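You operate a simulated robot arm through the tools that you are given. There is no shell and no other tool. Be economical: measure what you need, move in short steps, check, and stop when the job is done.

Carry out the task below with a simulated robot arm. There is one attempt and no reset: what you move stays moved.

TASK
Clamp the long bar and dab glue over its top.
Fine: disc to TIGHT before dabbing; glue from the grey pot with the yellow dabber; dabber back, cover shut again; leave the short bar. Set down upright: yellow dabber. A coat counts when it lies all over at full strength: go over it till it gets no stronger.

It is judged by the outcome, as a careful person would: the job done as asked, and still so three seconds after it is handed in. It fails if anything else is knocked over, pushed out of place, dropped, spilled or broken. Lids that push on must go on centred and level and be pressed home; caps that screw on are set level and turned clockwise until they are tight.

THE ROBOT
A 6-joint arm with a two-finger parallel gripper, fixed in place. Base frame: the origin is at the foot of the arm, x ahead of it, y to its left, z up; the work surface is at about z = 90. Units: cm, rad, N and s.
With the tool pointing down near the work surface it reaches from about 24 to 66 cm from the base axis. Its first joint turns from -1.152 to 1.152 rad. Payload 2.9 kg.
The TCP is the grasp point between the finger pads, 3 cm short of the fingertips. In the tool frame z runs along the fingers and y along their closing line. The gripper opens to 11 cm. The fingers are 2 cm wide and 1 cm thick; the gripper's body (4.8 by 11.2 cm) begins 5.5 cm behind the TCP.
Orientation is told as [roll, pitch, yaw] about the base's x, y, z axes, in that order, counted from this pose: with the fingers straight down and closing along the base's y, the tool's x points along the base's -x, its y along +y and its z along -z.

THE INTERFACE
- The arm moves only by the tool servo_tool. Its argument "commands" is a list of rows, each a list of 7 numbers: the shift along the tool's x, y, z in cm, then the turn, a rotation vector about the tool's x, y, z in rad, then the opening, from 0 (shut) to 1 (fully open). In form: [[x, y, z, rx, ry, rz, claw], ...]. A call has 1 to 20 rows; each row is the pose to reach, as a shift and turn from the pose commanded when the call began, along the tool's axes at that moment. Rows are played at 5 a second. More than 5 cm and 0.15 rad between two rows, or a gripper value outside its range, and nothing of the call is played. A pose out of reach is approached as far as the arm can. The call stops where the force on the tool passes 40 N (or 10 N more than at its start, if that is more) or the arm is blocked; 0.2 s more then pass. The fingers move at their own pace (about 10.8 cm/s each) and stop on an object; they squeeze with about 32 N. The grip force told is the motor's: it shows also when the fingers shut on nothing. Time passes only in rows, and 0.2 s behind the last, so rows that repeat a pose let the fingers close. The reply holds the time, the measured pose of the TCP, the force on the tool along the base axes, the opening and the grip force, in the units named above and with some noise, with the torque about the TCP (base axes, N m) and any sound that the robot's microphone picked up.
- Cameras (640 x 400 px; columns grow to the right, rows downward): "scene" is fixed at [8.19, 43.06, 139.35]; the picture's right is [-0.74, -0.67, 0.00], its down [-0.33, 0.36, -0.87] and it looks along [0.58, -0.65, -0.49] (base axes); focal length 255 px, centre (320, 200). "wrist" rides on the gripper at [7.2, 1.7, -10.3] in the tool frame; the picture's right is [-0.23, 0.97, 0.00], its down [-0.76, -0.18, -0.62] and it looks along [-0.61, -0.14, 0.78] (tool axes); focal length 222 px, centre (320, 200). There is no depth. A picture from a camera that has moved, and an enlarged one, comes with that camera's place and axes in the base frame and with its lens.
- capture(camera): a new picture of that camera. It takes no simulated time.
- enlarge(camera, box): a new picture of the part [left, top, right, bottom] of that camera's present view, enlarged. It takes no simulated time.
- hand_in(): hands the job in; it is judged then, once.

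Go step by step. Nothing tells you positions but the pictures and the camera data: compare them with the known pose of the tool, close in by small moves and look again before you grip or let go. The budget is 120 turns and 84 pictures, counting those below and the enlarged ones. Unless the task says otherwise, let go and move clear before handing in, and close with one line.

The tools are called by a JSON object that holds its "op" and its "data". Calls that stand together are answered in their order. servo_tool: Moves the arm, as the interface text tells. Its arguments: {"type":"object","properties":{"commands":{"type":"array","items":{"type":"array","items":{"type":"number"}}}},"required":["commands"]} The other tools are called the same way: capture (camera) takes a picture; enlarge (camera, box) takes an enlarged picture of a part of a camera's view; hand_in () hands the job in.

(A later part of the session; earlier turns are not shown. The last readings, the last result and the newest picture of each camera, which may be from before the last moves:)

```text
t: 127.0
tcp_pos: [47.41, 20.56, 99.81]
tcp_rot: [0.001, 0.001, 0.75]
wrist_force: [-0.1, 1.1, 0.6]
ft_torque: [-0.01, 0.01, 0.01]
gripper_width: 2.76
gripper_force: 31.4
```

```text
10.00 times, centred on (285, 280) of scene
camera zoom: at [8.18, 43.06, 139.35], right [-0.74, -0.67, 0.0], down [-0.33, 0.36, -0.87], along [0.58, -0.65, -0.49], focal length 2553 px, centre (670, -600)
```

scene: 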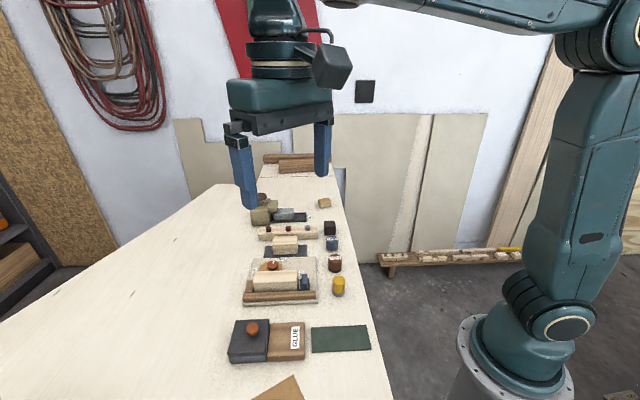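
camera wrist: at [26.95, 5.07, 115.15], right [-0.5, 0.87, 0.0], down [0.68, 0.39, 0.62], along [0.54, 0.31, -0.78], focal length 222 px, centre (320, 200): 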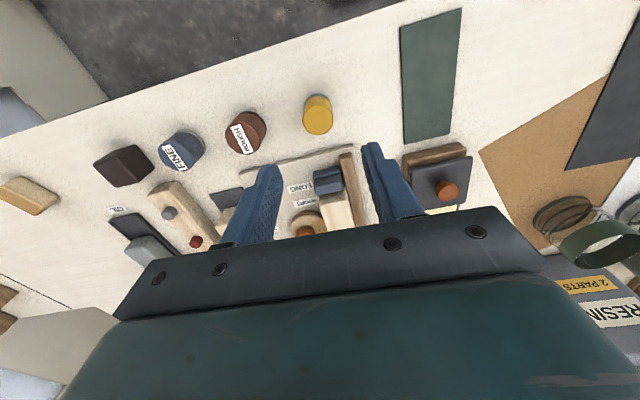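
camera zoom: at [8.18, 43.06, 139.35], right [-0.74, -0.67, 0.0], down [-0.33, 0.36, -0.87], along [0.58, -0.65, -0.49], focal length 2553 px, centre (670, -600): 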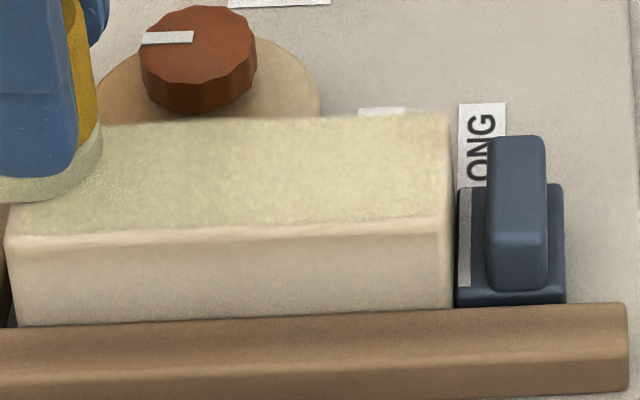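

Contact was light that pass; I'll repeat slightly deeper.

{"op": "servo_tool", "data": {"commands": [[0, 0, -3, 0, 0, 0, 0.15], [0.2, 4, -3, 0, 0, 0, 0.15], [0.4, 8.7, -3, 0, 0, 0, 0.15], [0.8, 13.5, -3, 0, 0, 0, 0.15], [0.8, 13.5, 0, 0, 0, 0, 0.15], [0.8, 13.5, 2.3, 0, 0, 0, 0.15], [0.8, 13.5, 2.6, 0, 0, 0, 0.15], [0.8, 13.5, 2.6, 0, 0, 0, 0.15]]}}

{"op": "servo_tool", "data": {"commands": [[0, 0, -2.5, 0, 0, 0, 0.15], [0, 0, -5.54, 0, 0, 0, 0.15], [2, -3.5, -5.54, 0, 0, 0, 0.15], [4, -7, -5.54, 0, 0, 0, 0.15], [6, -10.3, -5.54, 0, 0, 0, 0.15], [7.6, -13.5, -5.54, 0, 0, 0, 0.15], [7.6, -13.5, -5.54, 0, 0, 0, 0.15], [7.6, -13.5, -4, 0, 0, 0, 0.15], [7.6, -13.5, -2.54, 0, 0, 0, 0.15]]}}

{"op": "servo_tool", "data": {"commands": [[0.1, 0.8, 0, 0, 0, 0, 0.15], [0.1, 1.6, 0, 0, 0, 0, 0.15], [-0.45, 1.6, 0, 0, 0, 0, 0.15], [-0.45, 0.8, 0, 0, 0, 0, 0.15], [-0.45, 0, 0, 0, 0, 0, 0.15], [-1.2, 0, 0, 0, 0, 0, 0.15], [-1.2, 1.6, 0, 0, 0, 0, 0.15], [-2, 1.6, 0, 0, 0, 0, 0.15], [-2, 0, 0, 0, 0, 0, 0.15], [-2.8, 0, 0, 0, 0, 0, 0.15], [-2.8, 1.6, 0, 0, 0, 0, 0.15], [-3.6, 1.6, 0, 0, 0, 0, 0.15], [-3.6, 0, 0, 0, 0, 0, 0.15], [-4.4, 0, 0, 0, 0, 0, 0.15], [-4.4, 1.6, 0, 0, 0, 0, 0.15], [-5.2, 1.6, 0, 0, 0, 0, 0.15], [-5.2, 0, 0, 0, 0, 0, 0.15], [-6, 0, 0, 0, 0, 0, 0.15], [-6, 1.6, 0, 0, 0, 0, 0.15]]}}

{"op": "servo_tool", "data": {"commands": [[-0.8, 0, 0, 0, 0, 0, 0.15], [-0.8, -1.6, 0, 0, 0, 0, 0.15], [-1.6, -1.6, 0, 0, 0, 0, 0.15], [-1.6, 0, 0, 0, 0, 0, 0.15], [-2.4, 0, 0, 0, 0, 0, 0.15], [-2.4, -0.8, 0, 0, 0, 0, 0.15], [-2.4, -1.6, 0, 0, 0, 0, 0.15]]}}

{"op": "servo_tool", "data": {"commands": [[0, 0, -3, 0, 0, 0, 0.15], [0.2, 4, -3, 0, 0, 0, 0.15], [0.4, 8.7, -3, 0, 0, 0, 0.15], [0.8, 13.5, -3, 0, 0, 0, 0.15], [0.8, 13.5, 0, 0, 0, 0, 0.15], [0.8, 13.5, 2.3, 0, 0, 0, 0.15], [0.8, 13.5, 2.6, 0, 0, 0, 0.15], [0.8, 13.5, 2.6, 0, 0, 0, 0.15]]}}

{"op": "enlarge", "data": {"camera": "scene", "box": [255, 260, 315, 300]}}

```text
t: 128.8
tcp_pos: [37.62, 30.0, 97.34]
tcp_rot: [0.002, -0.005, 0.75]
wrist_force: [-5.6, -2.6, 22.7]
ft_torque: [-0.02, 0.16, 0.02]
gripper_width: 2.77
gripper_force: 31.7
```

```text
t: 130.8
tcp_pos: [41.23, 14.68, 99.77]
tcp_rot: [0.001, 0.001, 0.75]
wrist_force: [-2.1, -1.6, 4.9]
ft_torque: [-0.07, 0.03, -0.01]
gripper_width: 2.75
gripper_force: 32.1
```

```text
t: 134.8
tcp_pos: [44.66, 20.12, 99.79]
tcp_rot: [0.001, -0.004, 0.749]
wrist_force: [3.7, -4.0, 14.1]
ft_torque: [-0.12, -0.33, -0.01]
gripper_width: 2.75
gripper_force: 31.9
```

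```text
t: 136.4
tcp_pos: [47.36, 20.51, 99.67]
tcp_rot: [0.002, -0.001, 0.75]
wrist_force: [-1.3, 3.0, 8.8]
ft_torque: [0.16, 0.1, 0.03]
gripper_width: 2.76
gripper_force: 32.0
```

```text
t: 138.2
tcp_pos: [37.58, 29.81, 97.35]
tcp_rot: [0.004, -0.001, 0.749]
wrist_force: [-2.7, -1.7, 9.7]
ft_torque: [0.03, 0.06, 0.02]
gripper_width: 2.76
gripper_force: 32.2
```

```text
10.00 times, centred on (285, 280) of scene
camera zoom: at [8.17, 43.05, 139.36], right [-0.74, -0.67, 0.0], down [-0.33, 0.36, -0.87], along [0.58, -0.65, -0.49], focal length 2553 px, centre (670, -600)
```

zoom: 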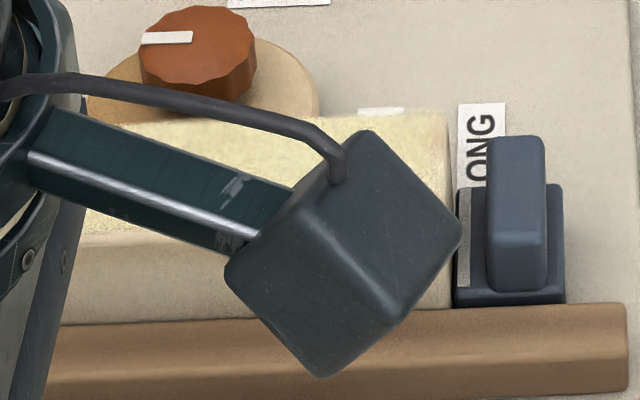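

Dabber is reloaded. Lift and take the same end view as before to compare.

{"op": "servo_tool", "data": {"commands": [[0, 0, -2.5, 0, 0, 0, 0.15], [0, 0, -5.54, 0, 0, 0, 0.15], [-1, -4, -5.54, 0, 0, 0, 0.15], [-2, -8, -5.54, 0, 0, 0, 0.15], [-3.35, -12.8, -5.54, 0, 0, 0, 0.15], [-3.35, -12.8, -5.54, 0, 0, 0, 0.15]]}}

{"op": "enlarge", "data": {"camera": "wrist", "box": [240, 20, 400, 140]}}

{"op": "enlarge", "data": {"camera": "scene", "box": [255, 260, 315, 300]}}

```text
t: 139.6
tcp_pos: [48.79, 22.85, 102.61]
tcp_rot: [0.002, 0.0, 0.751]
wrist_force: [-0.8, 0.6, 0.0]
ft_torque: [-0.01, -0.06, 0.01]
gripper_width: 2.78
gripper_force: 31.7
```

```text
3.33 times, centred on (320, 80) of wrist
camera zoom: at [42.49, 19.06, 112.88], right [-0.5, 0.87, 0.0], down [0.68, 0.39, 0.62], along [0.54, 0.31, -0.78], focal length 740 px, centre (320, 600)
```

zoom: 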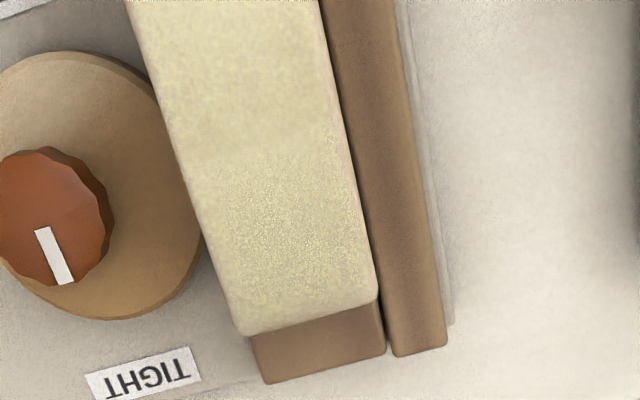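

```text
10.00 times, centred on (285, 280) of scene
camera zoom: at [8.19, 43.06, 139.35], right [-0.74, -0.67, 0.0], down [-0.33, 0.36, -0.87], along [0.58, -0.65, -0.49], focal length 2553 px, centre (670, -600)
```

zoom: 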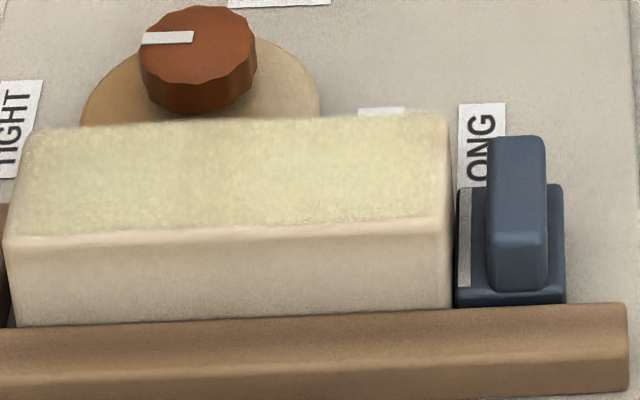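

Nearly unchanged overall. Check the near (stop) end closely from the wrist.

{"op": "servo_tool", "data": {"commands": [[3, 0, 0, 0, 0, 0, 0.15], [5.8, 0, 0, 0, 0, 0, 0.15], [5.8, 0, 0, 0, 0, 0, 0.15]]}}

{"op": "enlarge", "data": {"camera": "wrist", "box": [240, 20, 400, 140]}}

```text
t: 140.4
tcp_pos: [44.57, 18.82, 102.53]
tcp_rot: [0.002, 0.0, 0.751]
wrist_force: [0.7, 0.4, -1.2]
ft_torque: [-0.05, -0.02, 0.0]
gripper_width: 2.81
gripper_force: 31.6
```

```text
3.33 times, centred on (320, 80) of wrist
camera zoom: at [38.18, 15.13, 112.85], right [-0.5, 0.87, 0.0], down [0.68, 0.39, 0.62], along [0.54, 0.31, -0.78], focal length 740 px, centre (320, 600)
```

zoom: 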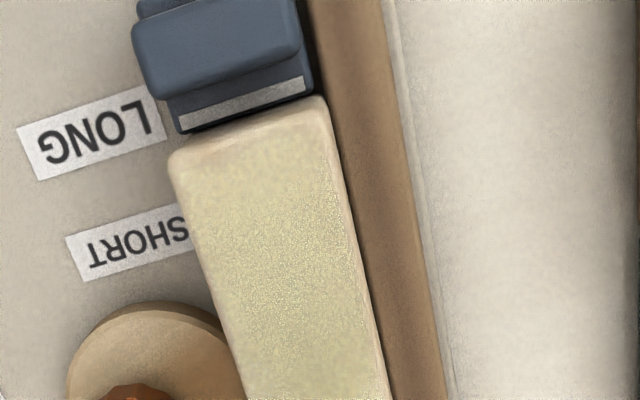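

The stop-end edge and the two long edges are a bit thinner. I'll use the fresh load on them, dabbing over wider lateral offsets.

{"op": "servo_tool", "data": {"commands": [[2.5, -0.5, 0, 0, 0, 0, 0.15], [5.1, -1.0, 0, 0, 0, 0, 0.15], [5.1, -1.0, 2, 0, 0, 0, 0.15], [5.1, -1.0, 2.98, 0, 0, 0, 0.15], [5.1, -0.7, 2.98, 0, 0, 0, 0.15], [5.1, -0.3, 2.98, 0, 0, 0, 0.15], [5.1, 0.1, 2.98, 0, 0, 0, 0.15], [5.1, 0.5, 2.98, 0, 0, 0, 0.15], [5.1, 0.9, 2.98, 0, 0, 0, 0.15], [5.1, 1.2, 2.98, 0, 0, 0, 0.15], [4.8, 1.2, 2.98, 0, 0, 0, 0.15], [4.8, 0.5, 2.98, 0, 0, 0, 0.15], [4.8, -0.2, 2.98, 0, 0, 0, 0.15], [4.8, -1.0, 2.98, 0, 0, 0, 0.15], [4.4, -1.0, 2.98, 0, 0, 0, 0.15], [4.4, 0.1, 2.98, 0, 0, 0, 0.15], [4.4, 1.2, 2.98, 0, 0, 0, 0.15]]}}

{"op": "servo_tool", "data": {"commands": [[-0.9, 0, 0, 0, 0, 0, 0.15], [-1.8, 0, 0, 0, 0, 0, 0.15], [-2.7, 0, 0, 0, 0, 0, 0.15], [-3.6, 0, 0, 0, 0, 0, 0.15], [-4.5, 0, 0, 0, 0, 0, 0.15], [-5.4, 0, 0, 0, 0, 0, 0.15], [-6.3, 0, 0, 0, 0, 0, 0.15], [-7.8, 0, 0, 0, 0, 0, 0.15], [-7.8, -1, 0, 0, 0, 0, 0.15], [-7.8, -2.2, 0, 0, 0, 0, 0.15], [-6.3, -2.2, 0, 0, 0, 0, 0.15], [-5.4, -2.2, 0, 0, 0, 0, 0.15], [-4.5, -2.2, 0, 0, 0, 0, 0.15], [-3.6, -2.2, 0, 0, 0, 0, 0.15], [-2.7, -2.2, 0, 0, 0, 0, 0.15], [-1.8, -2.2, 0, 0, 0, 0, 0.15], [-0.9, -2.2, 0, 0, 0, 0, 0.15], [0.6, -2.2, 0, 0, 0, 0, 0.15], [0.6, -1.2, 0, 0, 0, 0, 0.15]]}}

{"op": "servo_tool", "data": {"commands": [[0, 0, -3, 0, 0, 0, 0.15], [-2.5, 0.5, -3, 0, 0, 0, 0.15], [-5, 0.5, -3, 0, 0, 0, 0.15], [-5, 0.5, -3, 0, 0, 0, 0.15]]}}

{"op": "enlarge", "data": {"camera": "wrist", "box": [240, 20, 400, 140]}}

```text
t: 144.0
tcp_pos: [40.53, 16.68, 99.71]
tcp_rot: [0.001, -0.001, 0.748]
wrist_force: [4.5, -3.6, 14.0]
ft_torque: [-0.13, -0.28, -0.06]
gripper_width: 2.78
gripper_force: 32.2
```

```text
t: 148.0
tcp_pos: [41.01, 15.41, 99.71]
tcp_rot: [0.0, 0.0, 0.749]
wrist_force: [3.0, -5.8, 13.2]
ft_torque: [-0.14, -0.21, -0.02]
gripper_width: 2.79
gripper_force: 32.4
```

```text
t: 149.0
tcp_pos: [44.29, 19.32, 102.65]
tcp_rot: [0.001, 0.002, 0.749]
wrist_force: [-0.3, 0.4, 0.0]
ft_torque: [0.0, 0.03, -0.02]
gripper_width: 2.76
gripper_force: 32.6
```

```text
3.33 times, centred on (320, 80) of wrist
camera zoom: at [37.92, 15.6, 112.91], right [-0.5, 0.87, 0.0], down [0.68, 0.39, 0.62], along [0.54, 0.31, -0.78], focal length 740 px, centre (320, 600)
```

zoom: 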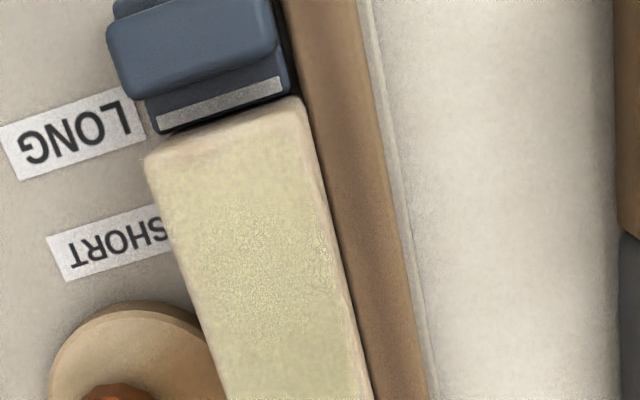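

Coverage now reaches the edges. One last reloaded full pass to confirm it gets no stronger.

{"op": "servo_tool", "data": {"commands": [[-0.8, 4, 0, 0, 0, 0, 0.15], [-1.6, 8, 0, 0, 0, 0, 0.15], [-2.45, 12.3, 0, 0, 0, 0, 0.15], [-2.45, 12.3, 3, 0, 0, 0, 0.15], [-2.45, 12.3, 5.2, 0, 0, 0, 0.15], [-2.45, 12.3, 5.45, 0, 0, 0, 0.15], [-2.45, 12.3, 5.58, 0, 0, 0, 0.15], [-2.45, 12.3, 5.58, 0, 0, 0, 0.15]]}}

{"op": "servo_tool", "data": {"commands": [[0, 0, -2.5, 0, 0, 0, 0.15], [0, 0, -5.54, 0, 0, 0, 0.15], [2, -3.5, -5.54, 0, 0, 0, 0.15], [4, -7, -5.54, 0, 0, 0, 0.15], [6, -10.3, -5.54, 0, 0, 0, 0.15], [7.6, -13.8, -5.54, 0, 0, 0, 0.15], [7.6, -13.8, -5.54, 0, 0, 0, 0.15], [7.6, -13.8, -4, 0, 0, 0, 0.15], [7.6, -13.8, -2.57, 0, 0, 0, 0.15]]}}

{"op": "servo_tool", "data": {"commands": [[0, 0.5, 0, 0, 0, 0, 0.15], [0, 1.1, 0, 0, 0, 0, 0.15], [0, 1.7, 0, 0, 0, 0, 0.15], [0, 2.2, 0, 0, 0, 0, 0.15], [-0.6, 2.2, 0, 0, 0, 0, 0.15], [-0.6, 1.1, 0, 0, 0, 0, 0.15], [-0.6, 0, 0, 0, 0, 0, 0.15], [-1.4, 0, 0, 0, 0, 0, 0.15], [-1.4, 2.2, 0, 0, 0, 0, 0.15], [-2.2, 2.2, 0, 0, 0, 0, 0.15], [-2.2, 0, 0, 0, 0, 0, 0.15], [-3, 0, 0, 0, 0, 0, 0.15], [-3, 2.2, 0, 0, 0, 0, 0.15], [-3.8, 2.2, 0, 0, 0, 0, 0.15], [-3.8, 0, 0, 0, 0, 0, 0.15], [-4.6, 0, 0, 0, 0, 0, 0.15], [-4.6, 2.2, 0, 0, 0, 0, 0.15], [-5.4, 2.2, 0, 0, 0, 0, 0.15], [-5.4, 0, 0, 0, 0, 0, 0.15]]}}

{"op": "servo_tool", "data": {"commands": [[-0.8, 0, 0, 0, 0, 0, 0.15], [-0.8, 2.2, 0, 0, 0, 0, 0.15], [-1.6, 2.2, 0, 0, 0, 0, 0.15], [-1.6, 0, 0, 0, 0, 0, 0.15], [-2.4, 0, 0, 0, 0, 0, 0.15], [-2.4, 2.2, 0, 0, 0, 0, 0.15], [-3, 2.2, 0, 0, 0, 0, 0.15], [-3, 1.1, 0, 0, 0, 0, 0.15], [-3, 0, 0, 0, 0, 0, 0.15]]}}

{"op": "servo_tool", "data": {"commands": [[0, 0, -3, 0, 0, 0, 0.15], [0.6, 4, -3, 0, 0, 0, 0.15], [0.8, 8.7, -3, 0, 0, 0, 0.15], [0.8, 13.5, -3, 0, 0, 0, 0.15], [0.8, 13.5, -3, 0, 0, 0, 0.15]]}}

{"op": "enlarge", "data": {"camera": "scene", "box": [255, 260, 315, 300]}}

```text
t: 150.8
tcp_pos: [37.64, 29.88, 97.16]
tcp_rot: [-0.001, -0.003, 0.75]
wrist_force: [-2.7, -0.1, 15.7]
ft_torque: [0.03, 0.0, 0.02]
gripper_width: 2.76
gripper_force: 32.4
```

```text
t: 152.8
tcp_pos: [41.48, 14.61, 99.69]
tcp_rot: [0.0, -0.001, 0.75]
wrist_force: [-1.3, -1.8, 6.5]
ft_torque: [0.02, 0.07, 0.02]
gripper_width: 2.75
gripper_force: 32.3
```

```text
t: 156.8
tcp_pos: [45.37, 18.44, 99.58]
tcp_rot: [0.001, -0.001, 0.752]
wrist_force: [-1.7, 2.8, 9.6]
ft_torque: [0.19, 0.03, 0.02]
gripper_width: 2.78
gripper_force: 32.0
```

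```text
t: 158.8
tcp_pos: [47.71, 20.39, 99.52]
tcp_rot: [-0.003, -0.002, 0.749]
wrist_force: [-0.2, 1.2, 4.2]
ft_torque: [0.1, 0.02, -0.01]
gripper_width: 2.78
gripper_force: 31.9
```

```text
t: 160.0
tcp_pos: [37.89, 29.6, 102.71]
tcp_rot: [0.002, 0.0, 0.75]
wrist_force: [-0.3, 0.5, -1.4]
ft_torque: [-0.01, 0.0, 0.01]
gripper_width: 2.79
gripper_force: 31.9
```

```text
10.00 times, centred on (285, 280) of scene
camera zoom: at [8.18, 43.06, 139.35], right [-0.74, -0.67, 0.0], down [-0.33, 0.36, -0.87], along [0.58, -0.65, -0.49], focal length 2553 px, centre (670, -600)
```

zoom: 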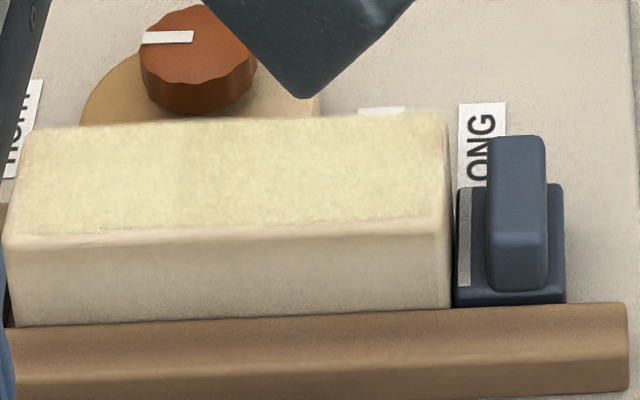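

Looks uniform. Compare the near end in the same wrist view as before.

{"op": "servo_tool", "data": {"commands": [[0.8, -4, 0, 0, 0, 0, 0.15], [1.6, -8, 0, 0, 0, 0, 0.15], [2.45, -12, 0, 0, 0, 0, 0.15], [2.45, -12, 0, 0, 0, 0, 0.15]]}}

{"op": "enlarge", "data": {"camera": "wrist", "box": [240, 20, 400, 140]}}

```text
t: 161.0
tcp_pos: [44.26, 19.13, 102.56]
tcp_rot: [0.002, -0.001, 0.751]
wrist_force: [0.5, 0.6, -0.1]
ft_torque: [-0.01, 0.01, 0.01]
gripper_width: 2.78
gripper_force: 32.1
```

```text
3.33 times, centred on (320, 80) of wrist
camera zoom: at [37.92, 15.41, 112.88], right [-0.5, 0.87, 0.0], down [0.68, 0.39, 0.62], along [0.54, 0.31, -0.78], focal length 740 px, centre (320, 600)
```

zoom: 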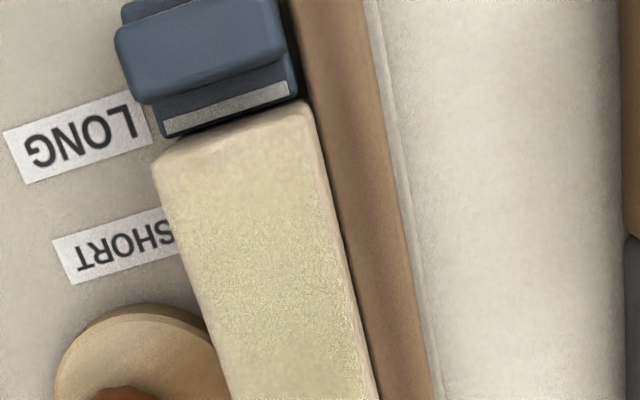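

Coated to the edges; the stop end could be very slightly lighter, so I'll do one more reload concentrated there and then over the whole bar.

{"op": "servo_tool", "data": {"commands": [[-0.8, 4, 0, 0, 0, 0, 0.15], [-1.6, 8, 0, 0, 0, 0, 0.15], [-2.45, 12.3, 0, 0, 0, 0, 0.15], [-2.45, 12.3, 3, 0, 0, 0, 0.15], [-2.45, 12.3, 5.2, 0, 0, 0, 0.15], [-2.45, 12.3, 5.58, 0, 0, 0, 0.15], [-2.45, 12.3, 5.58, 0, 0, 0, 0.15], [-2.45, 12.3, 3, 0, 0, 0, 0.15], [-2.45, 12.3, 0, 0, 0, 0, 0.15], [-0.5, 9, 0, 0, 0, 0, 0.15], [1.5, 5.5, 0, 0, 0, 0, 0.15], [3.5, 2, 0, 0, 0, 0, 0.15], [5.17, -1.5, 0, 0, 0, 0, 0.15], [5.17, -1.5, 2, 0, 0, 0, 0.15], [5.17, -1.5, 3.06, 0, 0, 0, 0.15], [5.17, -0.9, 3.06, 0, 0, 0, 0.15], [5.17, -0.3, 3.06, 0, 0, 0, 0.15], [5.17, 0.2, 3.06, 0, 0, 0, 0.15], [5.17, 0.7, 3.06, 0, 0, 0, 0.15]]}}

{"op": "servo_tool", "data": {"commands": [[-0.4, 0, 0, 0, 0, 0, 0.15], [-0.4, -1.1, 0, 0, 0, 0, 0.15], [-0.4, -2.2, 0, 0, 0, 0, 0.15], [0, -2.2, 0, 0, 0, 0, 0.15], [0, -1.1, 0, 0, 0, 0, 0.15], [0, 0, 0, 0, 0, 0, 0.15], [-1.2, -0.2, 0, 0, 0, 0, 0.15], [-2.6, -0.2, 0, 0, 0, 0, 0.15], [-4, -0.2, 0, 0, 0, 0, 0.15], [-5.4, -0.2, 0, 0, 0, 0, 0.15], [-6.8, -0.2, 0, 0, 0, 0, 0.15], [-8.3, -0.2, 0, 0, 0, 0, 0.15], [-8.3, -1.1, 0, 0, 0, 0, 0.15], [-8.3, -2, 0, 0, 0, 0, 0.15], [-6.8, -2, 0, 0, 0, 0, 0.15], [-5.4, -2, 0, 0, 0, 0, 0.15], [-4, -2, 0, 0, 0, 0, 0.15], [-2.6, -2, 0, 0, 0, 0, 0.15], [-1.2, -2, 0, 0, 0, 0, 0.15], [0, -1.1, 0, 0, 0, 0, 0.15]]}}

{"op": "servo_tool", "data": {"commands": [[-1.4, 0, 0, 0, 0, 0, 0.15], [-2.8, 0, 0, 0, 0, 0, 0.15], [-4.2, 0, 0, 0, 0, 0, 0.15], [-5.6, 0, 0, 0, 0, 0, 0.15], [-7, 0, 0, 0, 0, 0, 0.15], [-8.4, 0, 0, 0, 0, 0, 0.15], [-8.4, 0, -3, 0, 0, 0, 0.15], [-8, 4.5, -3, 0, 0, 0, 0.15], [-7.6, 9, -3, 0, 0, 0, 0.15], [-7.6, 13, -3, 0, 0, 0, 0.15], [-7.6, 13, -3, 0, 0, 0, 0.15]]}}

{"op": "enlarge", "data": {"camera": "scene", "box": [255, 260, 315, 300]}}

```text
t: 165.0
tcp_pos: [40.03, 16.13, 99.51]
tcp_rot: [0.001, -0.003, 0.75]
wrist_force: [4.5, -3.6, 13.2]
ft_torque: [-0.14, -0.25, -0.07]
gripper_width: 2.78
gripper_force: 31.8
```

```text
t: 169.2
tcp_pos: [40.84, 15.51, 99.66]
tcp_rot: [-0.002, -0.004, 0.748]
wrist_force: [6.9, -0.3, 18.8]
ft_torque: [0.1, -0.39, -0.06]
gripper_width: 2.76
gripper_force: 32.2
```

```text
t: 171.6
tcp_pos: [37.39, 30.16, 102.55]
tcp_rot: [0.0, 0.001, 0.751]
wrist_force: [0.4, 0.0, -0.1]
ft_torque: [0.0, 0.0, -0.01]
gripper_width: 2.76
gripper_force: 31.6
```

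```text
10.00 times, centred on (285, 280) of scene
camera zoom: at [8.18, 43.06, 139.35], right [-0.74, -0.67, 0.0], down [-0.33, 0.36, -0.87], along [0.58, -0.65, -0.49], focal length 2553 px, centre (670, -600)
```

zoom: 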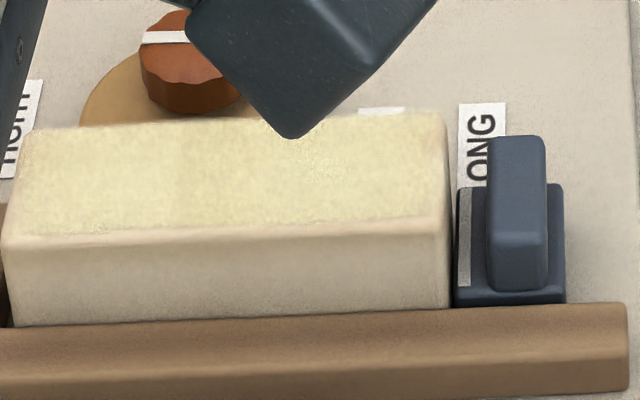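

The coat no longer changes. Now I'll carry the dabber back to its place at (33.0,8.3).

{"op": "servo_tool", "data": {"commands": [[3.6, -2.57, 0, 0, 0, 0, 0.15], [7.2, -5.14, 0, 0, 0, 0, 0.15], [10.8, -7.7, 0, 0, 0, 0, 0.15], [14.4, -10.28, 0, 0, 0, 0, 0.15], [18.04, -12.85, 0, 0, 0, 0, 0.15], [18.04, -12.85, 3, 0, 0, 0, 0.15], [18.04, -12.85, 6, 0, 0, 0, 0.15], [18.04, -12.85, 7.3, 0, 0, 0, 0.15], [18.04, -12.85, 7.3, 0, 0, 0, 0.15]]}}

{"op": "enlarge", "data": {"camera": "scene", "box": [280, 220, 400, 310]}}

```text
t: 173.6
tcp_pos: [33.03, 8.52, 95.19]
tcp_rot: [0.003, -0.001, 0.75]
wrist_force: [0.0, -0.4, 1.0]
ft_torque: [0.02, -0.01, 0.01]
gripper_width: 2.77
gripper_force: 32.1
```

```text
4.44 times, centred on (340, 265) of scene
camera zoom: at [8.19, 43.06, 139.35], right [-0.74, -0.67, 0.0], down [-0.33, 0.36, -0.87], along [0.58, -0.65, -0.49], focal length 1135 px, centre (231, -89)
```

zoom: 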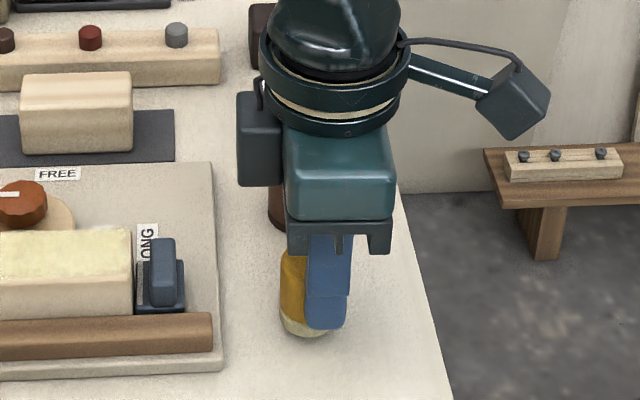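

The dabber may be tilted slightly in the grip. Lower to touch and check.

{"op": "servo_tool", "data": {"commands": [[0, 0, 0.15, 0, 0, 0, 0.15], [0, 0, 0.3, 0, 0, 0, 0.15], [0, 0, 0.4, 0, 0, 0, 0.15]]}}

{"op": "enlarge", "data": {"camera": "wrist", "box": [240, 60, 400, 180]}}

{"op": "enlarge", "data": {"camera": "scene", "box": [320, 260, 380, 305]}}

```text
t: 174.4
tcp_pos: [33.07, 8.45, 94.89]
tcp_rot: [0.003, 0.0, 0.752]
wrist_force: [0.0, 0.1, -0.6]
ft_torque: [-0.01, -0.01, -0.01]
gripper_width: 2.76
gripper_force: 32.2
```

```text
3.33 times, centred on (320, 120) of wrist
camera zoom: at [26.59, 4.72, 105.11], right [-0.5, 0.87, 0.0], down [0.68, 0.39, 0.62], along [0.54, 0.31, -0.78], focal length 740 px, centre (320, 467)
```

zoom: 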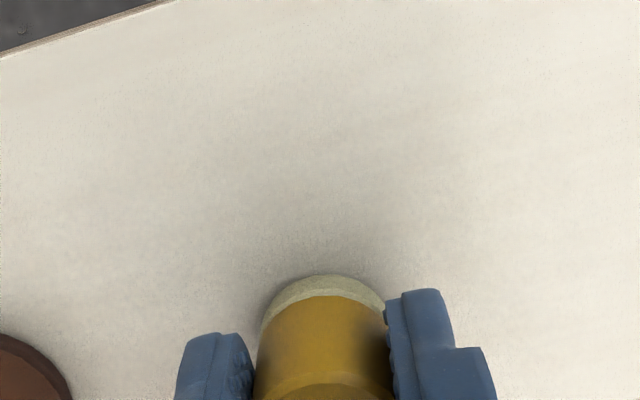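

```text
8.89 times, centred on (350, 282) of scene
camera zoom: at [8.19, 43.06, 139.35], right [-0.74, -0.67, 0.0], down [-0.33, 0.36, -0.87], along [0.58, -0.65, -0.49], focal length 2270 px, centre (53, -533)
```

zoom: 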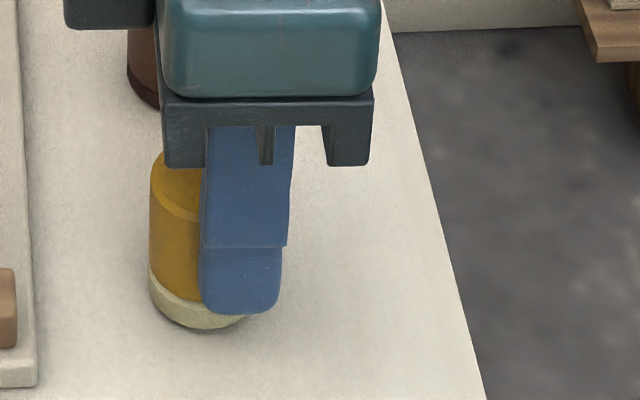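

It looks upright. Keep lowering until it touches.

{"op": "servo_tool", "data": {"commands": [[0, 0, 0.1, 0, 0, 0, 0.15], [0, 0, 0.2, 0, 0, 0, 0.15], [0, 0, 0.25, 0, 0, 0, 0.15]]}}

```text
t: 175.2
tcp_pos: [32.92, 8.34, 94.77]
tcp_rot: [-0.001, -0.002, 0.752]
wrist_force: [-2.4, 0.2, 9.7]
ft_torque: [0.11, 0.05, 0.03]
gripper_width: 2.75
gripper_force: 32.5
```

Seated on the bench. Release and rise, then look.

{"op": "servo_tool", "data": {"commands": [[0, 0, -0.05, 0, 0, 0, 0.15], [0, 0, -0.05, 0, 0, 0, 0.28], [0, 0, -0.05, 0, 0, 0, 0.42], [0, 0, -0.05, 0, 0, 0, 0.5], [0, 0, -3, 0, 0, 0, 0.5], [0, 0, -7, 0, 0, 0, 0.5], [0, 0, -10, 0, 0, 0, 0.5]]}}

{"op": "enlarge", "data": {"camera": "scene", "box": [280, 220, 400, 310]}}

```text
t: 176.8
tcp_pos: [33.08, 8.51, 104.8]
tcp_rot: [0.003, 0.0, 0.751]
wrist_force: [-0.1, 0.1, 0.4]
ft_torque: [-0.03, 0.01, -0.04]
gripper_width: 5.48
gripper_force: 0.0
```

```text
4.44 times, centred on (340, 265) of scene
camera zoom: at [8.18, 43.06, 139.35], right [-0.74, -0.67, 0.0], down [-0.33, 0.36, -0.87], along [0.58, -0.65, -0.49], focal length 1135 px, centre (231, -89)
```

zoom: 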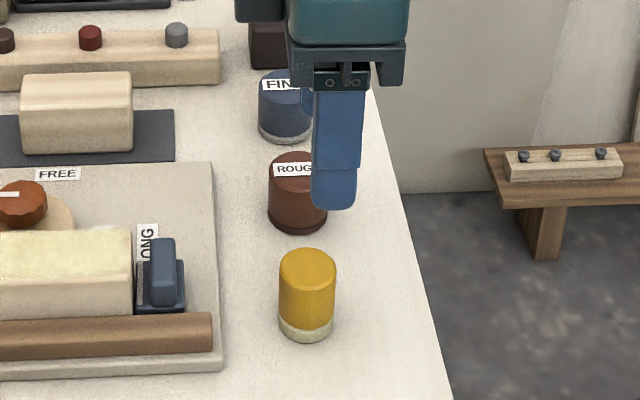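

The dabber stands upright at its place. Before shutting the cover I'll inspect the coat unobstructed.

{"op": "servo_tool", "data": {"commands": [[-4, 0, -0.5, 0, 0, 0, 0.5], [-8, 0, -0.5, 0, 0, 0, 0.5], [-12, 0, -0.5, 0, 0, 0, 0.5], [-13, 0, -0.5, 0, 0, 0, 0.5], [-13, 0, -0.5, 0, 0, 0, 0.5]]}}

{"op": "enlarge", "data": {"camera": "wrist", "box": [240, 20, 400, 140]}}

{"op": "enlarge", "data": {"camera": "wrist", "box": [220, 80, 420, 230]}}

```text
t: 178.0
tcp_pos: [42.46, 17.28, 105.13]
tcp_rot: [0.002, 0.0, 0.752]
wrist_force: [-0.4, 0.3, 1.1]
ft_torque: [0.03, -0.02, -0.02]
gripper_width: 5.5
gripper_force: 0.1
```

```text
3.33 times, centred on (320, 80) of wrist
camera zoom: at [36.2, 13.65, 115.38], right [-0.5, 0.87, 0.0], down [0.68, 0.39, 0.62], along [0.54, 0.31, -0.78], focal length 740 px, centre (320, 600)
```

zoom: 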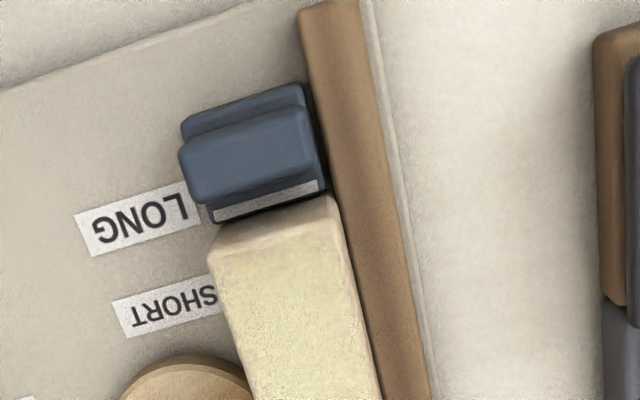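

```text
2.67 times, centred on (320, 155) of wrist
camera zoom: at [36.2, 13.65, 115.38], right [-0.5, 0.87, 0.0], down [0.68, 0.39, 0.62], along [0.54, 0.31, -0.78], focal length 592 px, centre (320, 320)
```

zoom: 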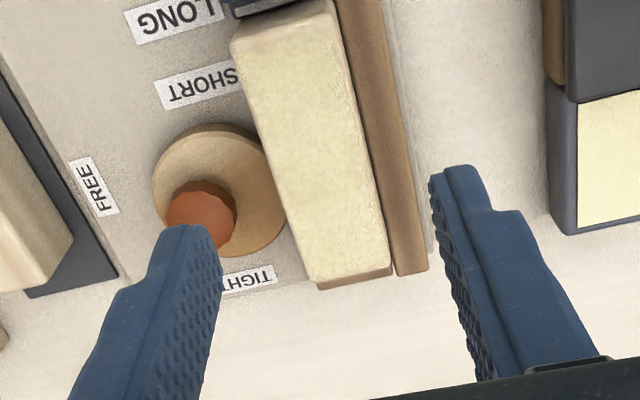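

A strip about 0.4 cm wide at the stop end is bare, because the dabber had shifted in my grip. I'll pick the dabber up again, centred, and finish that end.

{"op": "servo_tool", "data": {"commands": [[4, 0, 0, 0, 0, 0, 0.5], [8, 0, 0, 0, 0, 0, 0.5], [12.65, 0, 0, 0, 0, 0, 0.5], [12.65, 0, 4, 0, 0, 0, 0.5], [12.65, 0, 7, 0, 0, 0, 0.5], [12.65, 0, 7, 0, 0, 0, 0.5]]}}

{"op": "enlarge", "data": {"camera": "wrist", "box": [200, 50, 440, 230]}}

```text
t: 179.4
tcp_pos: [33.18, 8.79, 98.09]
tcp_rot: [0.001, 0.001, 0.749]
wrist_force: [0.6, 0.6, 0.1]
ft_torque: [-0.01, 0.0, -0.02]
gripper_width: 5.5
gripper_force: 0.0
```

```text
2.22 times, centred on (320, 140) of wrist
camera zoom: at [26.93, 4.93, 108.28], right [-0.5, 0.87, 0.0], down [0.68, 0.39, 0.62], along [0.54, 0.31, -0.78], focal length 494 px, centre (320, 333)
```

zoom: 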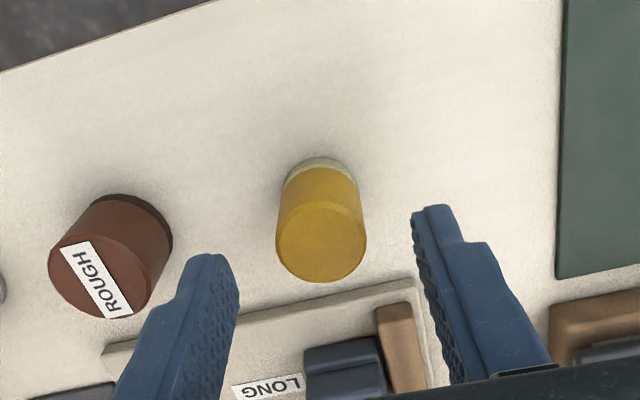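

Centred. Descend and grip again.

{"op": "servo_tool", "data": {"commands": [[0, 0, 1.2, 0, 0, 0, 0.5], [0, 0, 2.4, 0, 0, 0, 0.5], [0, 0, 2.95, 0, 0, 0, 0.5], [0, 0, 2.95, 0, 0, 0, 0.3], [0, 0, 2.95, 0, 0, 0, 0.15], [0, 0, 2.95, 0, 0, 0, 0.15]]}}

```text
t: 180.8
tcp_pos: [33.22, 8.54, 95.21]
tcp_rot: [0.002, -0.002, 0.75]
wrist_force: [-0.1, 0.2, -0.1]
ft_torque: [-0.03, 0.0, 0.0]
gripper_width: 2.78
gripper_force: 31.9
```

Gripped. Lift, travel to the pad and dip.

{"op": "servo_tool", "data": {"commands": [[0, 0, -3.5, 0, 0, 0, 0.15], [0, 0, -7.3, 0, 0, 0, 0.15], [-3.6, 2.5, -7.3, 0, 0, 0, 0.15], [-7.2, 5, -7.3, 0, 0, 0, 0.15], [-10.8, 7.5, -7.3, 0, 0, 0, 0.15], [-14.4, 10, -7.3, 0, 0, 0, 0.15], [-17.7, 12.5, -7.3, 0, 0, 0, 0.15], [-17.7, 12.5, -4.5, 0, 0, 0, 0.15], [-17.7, 12.5, -2.7, 0, 0, 0, 0.15], [-17.7, 12.5, -2.45, 0, 0, 0, 0.15], [-17.7, 12.5, -2.45, 0, 0, 0, 0.15]]}}

```text
t: 183.2
tcp_pos: [37.73, 29.86, 97.69]
tcp_rot: [0.002, -0.002, 0.751]
wrist_force: [-2.0, 0.9, 6.1]
ft_torque: [0.05, 0.07, 0.01]
gripper_width: 2.78
gripper_force: 32.0
```

Good dip. Now dab the stop end.

{"op": "servo_tool", "data": {"commands": [[0, 0, -2.5, 0, 0, 0, 0.15], [0, 0, -4.9, 0, 0, 0, 0.15], [2, -3.5, -4.9, 0, 0, 0, 0.15], [4, -7, -4.9, 0, 0, 0, 0.15], [6, -10.3, -4.9, 0, 0, 0, 0.15], [7.6, -13.9, -4.9, 0, 0, 0, 0.15], [7.6, -13.9, -4.9, 0, 0, 0, 0.15], [7.6, -13.9, -3.2, 0, 0, 0, 0.15], [7.6, -13.9, -2.43, 0, 0, 0, 0.15], [7.6, -13.4, -2.43, 0, 0, 0, 0.15], [7.6, -12.9, -2.43, 0, 0, 0, 0.15], [7.6, -12.4, -2.43, 0, 0, 0, 0.15], [7.6, -12, -2.43, 0, 0, 0, 0.15]]}}

{"op": "servo_tool", "data": {"commands": [[0, -0.6, 0, 0, 0, 0, 0.15], [0, -1.2, 0, 0, 0, 0, 0.15], [0, -1.9, 0, 0, 0, 0, 0.15], [-0.3, -1.9, 0, 0, 0, 0, 0.15], [-0.3, -1.2, 0, 0, 0, 0, 0.15], [-0.3, -0.6, 0, 0, 0, 0, 0.15], [-0.3, 0, 0, 0, 0, 0, 0.15], [0, 0, 0, 0, 0, 0, 0.15], [0, -0.6, 0, 0, 0, 0, 0.15], [0, -1.2, 0, 0, 0, 0, 0.15], [0, -1.9, 0, 0, 0, 0, 0.15]]}}

{"op": "servo_tool", "data": {"commands": [[0, 0, -3, 0, 0, 0, 0.15], [-2.5, 1, -3, 0, 0, 0, 0.15], [-5, 1.5, -3.5, 0, 0, 0, 0.15], [-6.5, 1.5, -4.5, 0, 0, 0, 0.15], [-6.5, 1.5, -4.5, 0, 0, 0, 0.15]]}}

{"op": "enlarge", "data": {"camera": "wrist", "box": [240, 20, 400, 140]}}

```text
t: 186.0
tcp_pos: [40.32, 15.96, 100.05]
tcp_rot: [0.0, -0.001, 0.749]
wrist_force: [4.7, -4.3, 15.8]
ft_torque: [-0.13, -0.34, -0.03]
gripper_width: 2.78
gripper_force: 32.4
```

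```text
t: 188.4
tcp_pos: [41.57, 14.47, 100.11]
tcp_rot: [0.001, 0.0, 0.751]
wrist_force: [-2.4, 3.7, 11.9]
ft_torque: [0.26, 0.16, 0.01]
gripper_width: 2.76
gripper_force: 32.2
```

```text
t: 189.6
tcp_pos: [45.29, 20.07, 104.56]
tcp_rot: [0.003, -0.002, 0.75]
wrist_force: [0.6, 0.2, -1.0]
ft_torque: [0.04, -0.01, -0.01]
gripper_width: 2.76
gripper_force: 31.8
```

```text
3.33 times, centred on (320, 80) of wrist
camera zoom: at [38.97, 16.35, 114.79], right [-0.5, 0.87, 0.0], down [0.68, 0.39, 0.62], along [0.54, 0.31, -0.78], focal length 740 px, centre (320, 600)
```

zoom: 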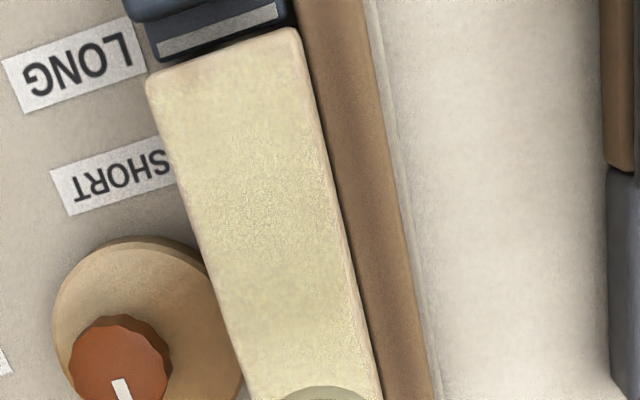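

Much better; a faint thinner line may remain right at the end edge. One more dip and a stroke 0.25 cm further out.

{"op": "servo_tool", "data": {"commands": [[-0.4, 4, 0, 0, 0, 0, 0.15], [-0.8, 8, 0, 0, 0, 0, 0.15], [-1.1, 12.4, 0, 0, 0, 0, 0.15], [-1.1, 12.4, 4, 0, 0, 0, 0.15], [-1.1, 12.4, 6.5, 0, 0, 0, 0.15], [-1.1, 12.4, 6.95, 0, 0, 0, 0.15], [-1.1, 12.4, 6.95, 0, 0, 0, 0.15], [-1.1, 12.4, 4, 0, 0, 0, 0.15], [-1.1, 12.4, 1.5, 0, 0, 0, 0.15], [1, 9, 1.5, 0, 0, 0, 0.15], [3, 5.5, 1.5, 0, 0, 0, 0.15], [5, 2, 1.5, 0, 0, 0, 0.15], [6.75, -1.5, 1.5, 0, 0, 0, 0.15], [6.75, -1.5, 3.5, 0, 0, 0, 0.15], [6.75, -1.5, 4.52, 0, 0, 0, 0.15], [6.75, -1, 4.52, 0, 0, 0, 0.15], [6.75, -0.5, 4.52, 0, 0, 0, 0.15], [6.75, 0, 4.52, 0, 0, 0, 0.15], [6.75, 0.4, 4.52, 0, 0, 0, 0.15]]}}

{"op": "servo_tool", "data": {"commands": [[0, -0.6, 0, 0, 0, 0, 0.15], [0, -1.2, 0, 0, 0, 0, 0.15], [0, -1.9, 0, 0, 0, 0, 0.15], [0, -1.2, 0, 0, 0, 0, 0.15], [0, -0.6, 0, 0, 0, 0, 0.15], [0, 0, 0, 0, 0, 0, 0.15], [-0.5, 0, 0, 0, 0, 0, 0.15], [-0.5, -1, 0, 0, 0, 0, 0.15], [-0.5, -1.9, 0, 0, 0, 0, 0.15], [-0.5, -1.9, -3, 0, 0, 0, 0.15], [-3, -1, -3.5, 0, 0, 0, 0.15], [-6.75, -0.4, -4.5, 0, 0, 0, 0.15], [-6.75, -0.4, -4.5, 0, 0, 0, 0.15]]}}

{"op": "enlarge", "data": {"camera": "wrist", "box": [250, 20, 350, 95]}}

```text
t: 193.6
tcp_pos: [39.98, 15.73, 100.02]
tcp_rot: [-0.001, 0.002, 0.748]
wrist_force: [1.4, -1.7, 5.7]
ft_torque: [-0.09, -0.13, -0.04]
gripper_width: 2.76
gripper_force: 31.8
```

```text
t: 196.4
tcp_pos: [45.26, 20.04, 104.65]
tcp_rot: [0.002, 0.001, 0.75]
wrist_force: [0.3, 0.1, 0.8]
ft_torque: [0.0, 0.0, 0.03]
gripper_width: 2.78
gripper_force: 31.9
```

```text
5.33 times, centred on (300, 58) of wrist
camera zoom: at [38.99, 16.38, 114.82], right [-0.5, 0.87, 0.0], down [0.68, 0.39, 0.62], along [0.54, 0.31, -0.78], focal length 1185 px, centre (427, 960)
```

zoom: 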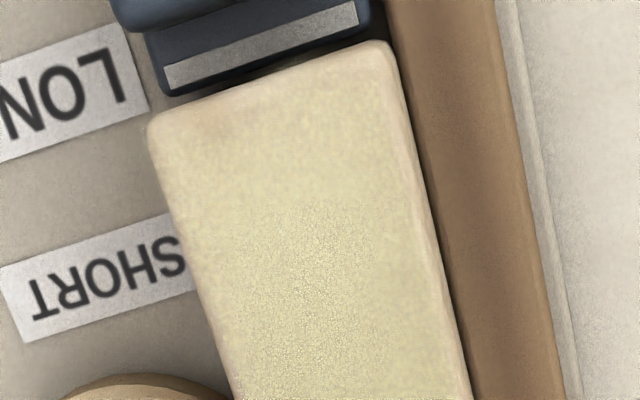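

Good except the disc-side corner, which is slightly paler. A few more dabs there.

{"op": "servo_tool", "data": {"commands": [[3.3, -0.8, 1, 0, 0, 0, 0.15], [6.7, -1.7, 2, 0, 0, 0, 0.15], [6.7, -1.7, 3.8, 0, 0, 0, 0.15], [6.7, -1.7, 4.56, 0, 0, 0, 0.15], [6.3, -1.7, 4.56, 0, 0, 0, 0.15], [5.8, -1.7, 4.56, 0, 0, 0, 0.15], [5.8, -1.2, 4.56, 0, 0, 0, 0.15], [6.3, -1.2, 4.56, 0, 0, 0, 0.15], [6.7, -1.2, 4.56, 0, 0, 0, 0.15], [6.7, -1.7, 4.56, 0, 0, 0, 0.15], [6.3, -1.9, 4.56, 0, 0, 0, 0.15], [5.8, -1.9, 4.56, 0, 0, 0, 0.15], [6.3, -1.5, 4.56, 0, 0, 0, 0.15], [6.7, -1.5, 4.56, 0, 0, 0, 0.15], [6.7, -1.5, 2, 0, 0, 0, 0.15], [3.3, -0.8, 1, 0, 0, 0, 0.15], [0, 0, 0, 0, 0, 0, 0.15], [0, 0, 0, 0, 0, 0, 0.15]]}}

{"op": "enlarge", "data": {"camera": "wrist", "box": [250, 20, 350, 95]}}

```text
t: 200.2
tcp_pos: [45.3, 20.11, 104.7]
tcp_rot: [0.0, 0.0, 0.75]
wrist_force: [-0.1, 0.1, -0.2]
ft_torque: [-0.01, 0.0, 0.01]
gripper_width: 2.78
gripper_force: 32.0
```

```text
5.33 times, centred on (300, 58) of wrist
camera zoom: at [38.98, 16.44, 114.85], right [-0.5, 0.87, 0.0], down [0.68, 0.39, 0.62], along [0.54, 0.31, -0.78], focal length 1185 px, centre (427, 960)
```

zoom: 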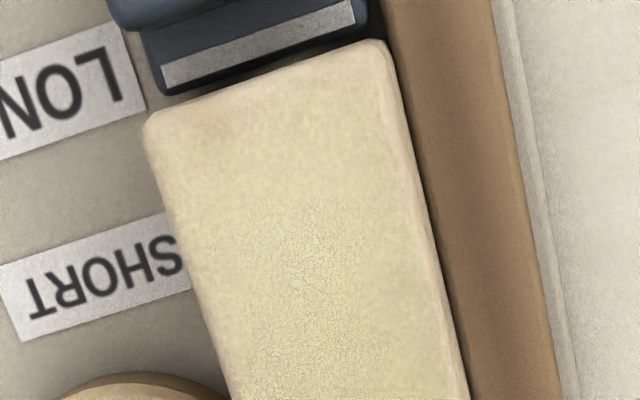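

Nearly uniform. One final reload with strokes on that corner and once round the edges.

{"op": "servo_tool", "data": {"commands": [[-0.4, 4, 0, 0, 0, 0, 0.15], [-0.8, 8, 0, 0, 0, 0, 0.15], [-1.1, 12.4, 0, 0, 0, 0, 0.15], [-1.1, 12.4, 4, 0, 0, 0, 0.15], [-1.1, 12.4, 6.5, 0, 0, 0, 0.15], [-1.1, 12.4, 6.98, 0, 0, 0, 0.15], [-1.1, 12.4, 6.98, 0, 0, 0, 0.15], [-1.1, 12.4, 4, 0, 0, 0, 0.15], [-1.1, 12.4, 1.5, 0, 0, 0, 0.15], [1, 9, 1.5, 0, 0, 0, 0.15], [3, 5.5, 1.5, 0, 0, 0, 0.15], [5, 2, 1.5, 0, 0, 0, 0.15], [6.7, -1.7, 1.5, 0, 0, 0, 0.15], [6.7, -1.7, 3.5, 0, 0, 0, 0.15], [6.7, -1.7, 4.56, 0, 0, 0, 0.15], [6.3, -1.9, 4.56, 0, 0, 0, 0.15], [6.3, -1.4, 4.56, 0, 0, 0, 0.15], [6.7, -1.4, 4.56, 0, 0, 0, 0.15], [6.7, -1.8, 4.56, 0, 0, 0, 0.15]]}}

{"op": "servo_tool", "data": {"commands": [[-0.5, 0, 0, 0, 0, 0, 0.15], [0, 0.4, 0, 0, 0, 0, 0.15], [0, 0, 0, 0, 0, 0, 0.15], [-1.4, 0.1, 0, 0, 0, 0, 0.15], [-2.8, 0.1, 0, 0, 0, 0, 0.15], [-4.2, 0.1, 0, 0, 0, 0, 0.15], [-5.6, 0.1, 0, 0, 0, 0, 0.15], [-7, 0.1, 0, 0, 0, 0, 0.15], [-8.6, 0.1, 0, 0, 0, 0, 0.15], [-8.9, 0.7, 0, 0, 0, 0, 0.15], [-8.9, 1.4, 0, 0, 0, 0, 0.15], [-8.9, 2.1, 0, 0, 0, 0, 0.15], [-7.5, 2.1, 0, 0, 0, 0, 0.15], [-6.1, 2.1, 0, 0, 0, 0, 0.15], [-4.7, 2.1, 0, 0, 0, 0, 0.15], [-3.3, 2.1, 0, 0, 0, 0, 0.15], [-1.9, 2.1, 0, 0, 0, 0, 0.15], [-0.1, 2.1, 0, 0, 0, 0, 0.15], [0, 1, 0, 0, 0, 0, 0.15], [0, 0, 0, 0, 0, 0, 0.15]]}}

{"op": "servo_tool", "data": {"commands": [[0, 0, -3, 0, 0, 0, 0.15], [-3, 0.9, -3.5, 0, 0, 0, 0.15], [-6.7, 1.8, -4.5, 0, 0, 0, 0.15], [-6.7, 1.8, -4.5, 0, 0, 0, 0.15]]}}

{"op": "enlarge", "data": {"camera": "wrist", "box": [250, 20, 370, 110]}}

```text
t: 204.2
tcp_pos: [41.53, 14.28, 100.08]
tcp_rot: [0.001, 0.0, 0.752]
wrist_force: [-1.1, 1.6, 5.6]
ft_torque: [0.1, 0.05, 0.0]
gripper_width: 2.75
gripper_force: 32.2
```

```text
t: 208.4
tcp_pos: [41.6, 14.18, 99.99]
tcp_rot: [0.003, 0.0, 0.75]
wrist_force: [-3.5, 2.8, 10.5]
ft_torque: [0.22, 0.12, 0.01]
gripper_width: 2.78
gripper_force: 32.3
```

```text
t: 209.4
tcp_pos: [45.35, 20.1, 104.64]
tcp_rot: [0.002, -0.002, 0.749]
wrist_force: [-0.8, 0.5, -0.7]
ft_torque: [-0.04, 0.01, 0.05]
gripper_width: 2.77
gripper_force: 31.7
```

```text
4.44 times, centred on (310, 65) of wrist
camera zoom: at [38.96, 16.32, 114.77], right [-0.5, 0.87, 0.0], down [0.68, 0.39, 0.62], along [0.54, 0.31, -0.78], focal length 987 px, centre (364, 800)
```

zoom: 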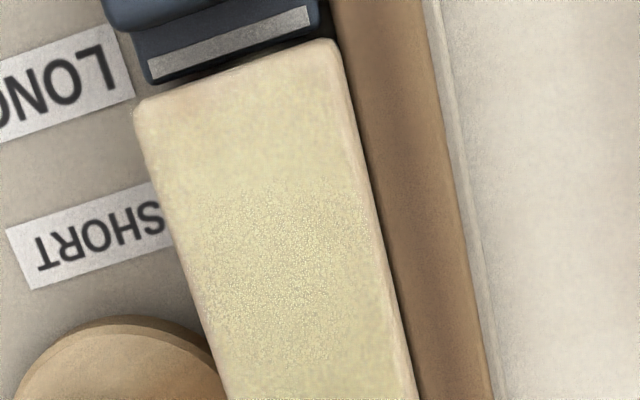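

The coat is even to all edges. Return the dabber to its place.

{"op": "servo_tool", "data": {"commands": [[4, 0, 0, 0, 0, 0, 0.15], [8, 0, 0, 0, 0, 0, 0.15], [12, 0, 0, 0, 0, 0, 0.15], [15, -0.1, 0, 0, 0, 0, 0.15], [17, -0.1, 0, 0, 0, 0, 0.15], [17, -0.1, 4, 0, 0, 0, 0.15], [17, -0.1, 8, 0, 0, 0, 0.15], [17, -0.1, 9.1, 0, 0, 0, 0.15], [17, -0.1, 9.3, 0, 0, 0, 0.15]]}}

```text
t: 211.4
tcp_pos: [32.91, 8.32, 95.24]
tcp_rot: [0.0, -0.002, 0.749]
wrist_force: [-0.3, 0.1, 0.3]
ft_torque: [0.04, 0.01, -0.01]
gripper_width: 2.76
gripper_force: 31.8
```

{"op": "servo_tool", "data": {"commands": [[0, 0, 0.1, 0, 0, 0, 0.15], [0, 0, 0.18, 0, 0, 0, 0.15]]}}

```text
t: 212.0
tcp_pos: [32.9, 8.3, 95.07]
tcp_rot: [0.003, 0.001, 0.75]
wrist_force: [-0.8, -0.9, 3.3]
ft_torque: [0.0, 0.07, 0.0]
gripper_width: 2.76
gripper_force: 32.0
```

Touching. Release, rise and move above the cover knob.

{"op": "servo_tool", "data": {"commands": [[0, 0, 0, 0, 0, 0, 0.28], [0, 0, 0, 0, 0, 0, 0.45], [0, 0, 0, 0, 0, 0, 0.5], [0, 0, -3, 0, 0, 0, 0.5], [0, 0, -7, 0, 0, 0, 0.5], [0, 0, -10.88, 0, 0, 0, 0.45], [-2.7, 3.1, -10.88, 0, 0, 0, 0.4], [-5.4, 6.2, -10.88, 0, 0, 0, 0.4], [-8.1, 9.3, -10.88, 0, 0, 0, 0.4], [-10.9, 12.43, -10.88, 0, 0, 0, 0.4], [-10.9, 12.43, -5, 0, 0, 0, 0.4], [-10.9, 12.43, -5, 0, 0, 0, 0.4]]}}

{"op": "enlarge", "data": {"camera": "wrist", "box": [200, 50, 440, 230]}}

{"op": "enlarge", "data": {"camera": "scene", "box": [210, 220, 390, 340]}}

```text
refused: row 11 steps farther than a row can; nothing moved
```

```text
2.22 times, centred on (320, 140) of wrist
camera zoom: at [26.59, 4.62, 105.26], right [-0.5, 0.87, 0.0], down [0.68, 0.39, 0.62], along [0.54, 0.31, -0.78], focal length 494 px, centre (320, 333)
```

zoom: 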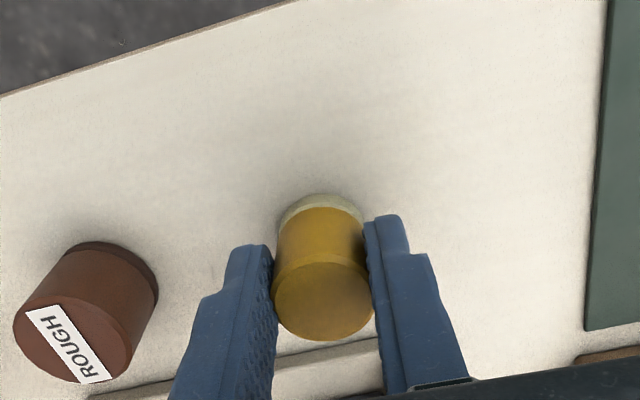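

```text
3.33 times, centred on (300, 280) of scene
camera zoom: at [8.18, 43.06, 139.35], right [-0.74, -0.67, 0.0], down [-0.33, 0.36, -0.87], along [0.58, -0.65, -0.49], focal length 851 px, centre (387, -67)
```

zoom: 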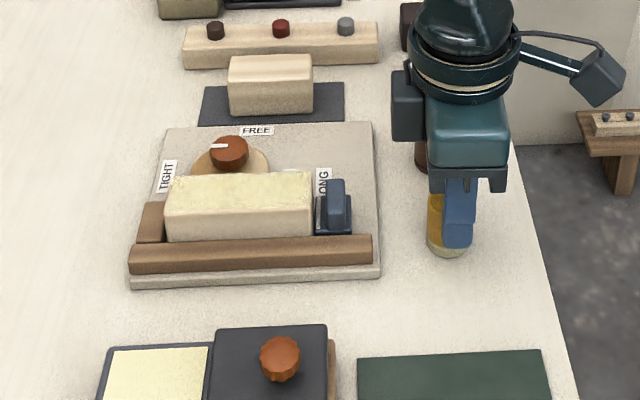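

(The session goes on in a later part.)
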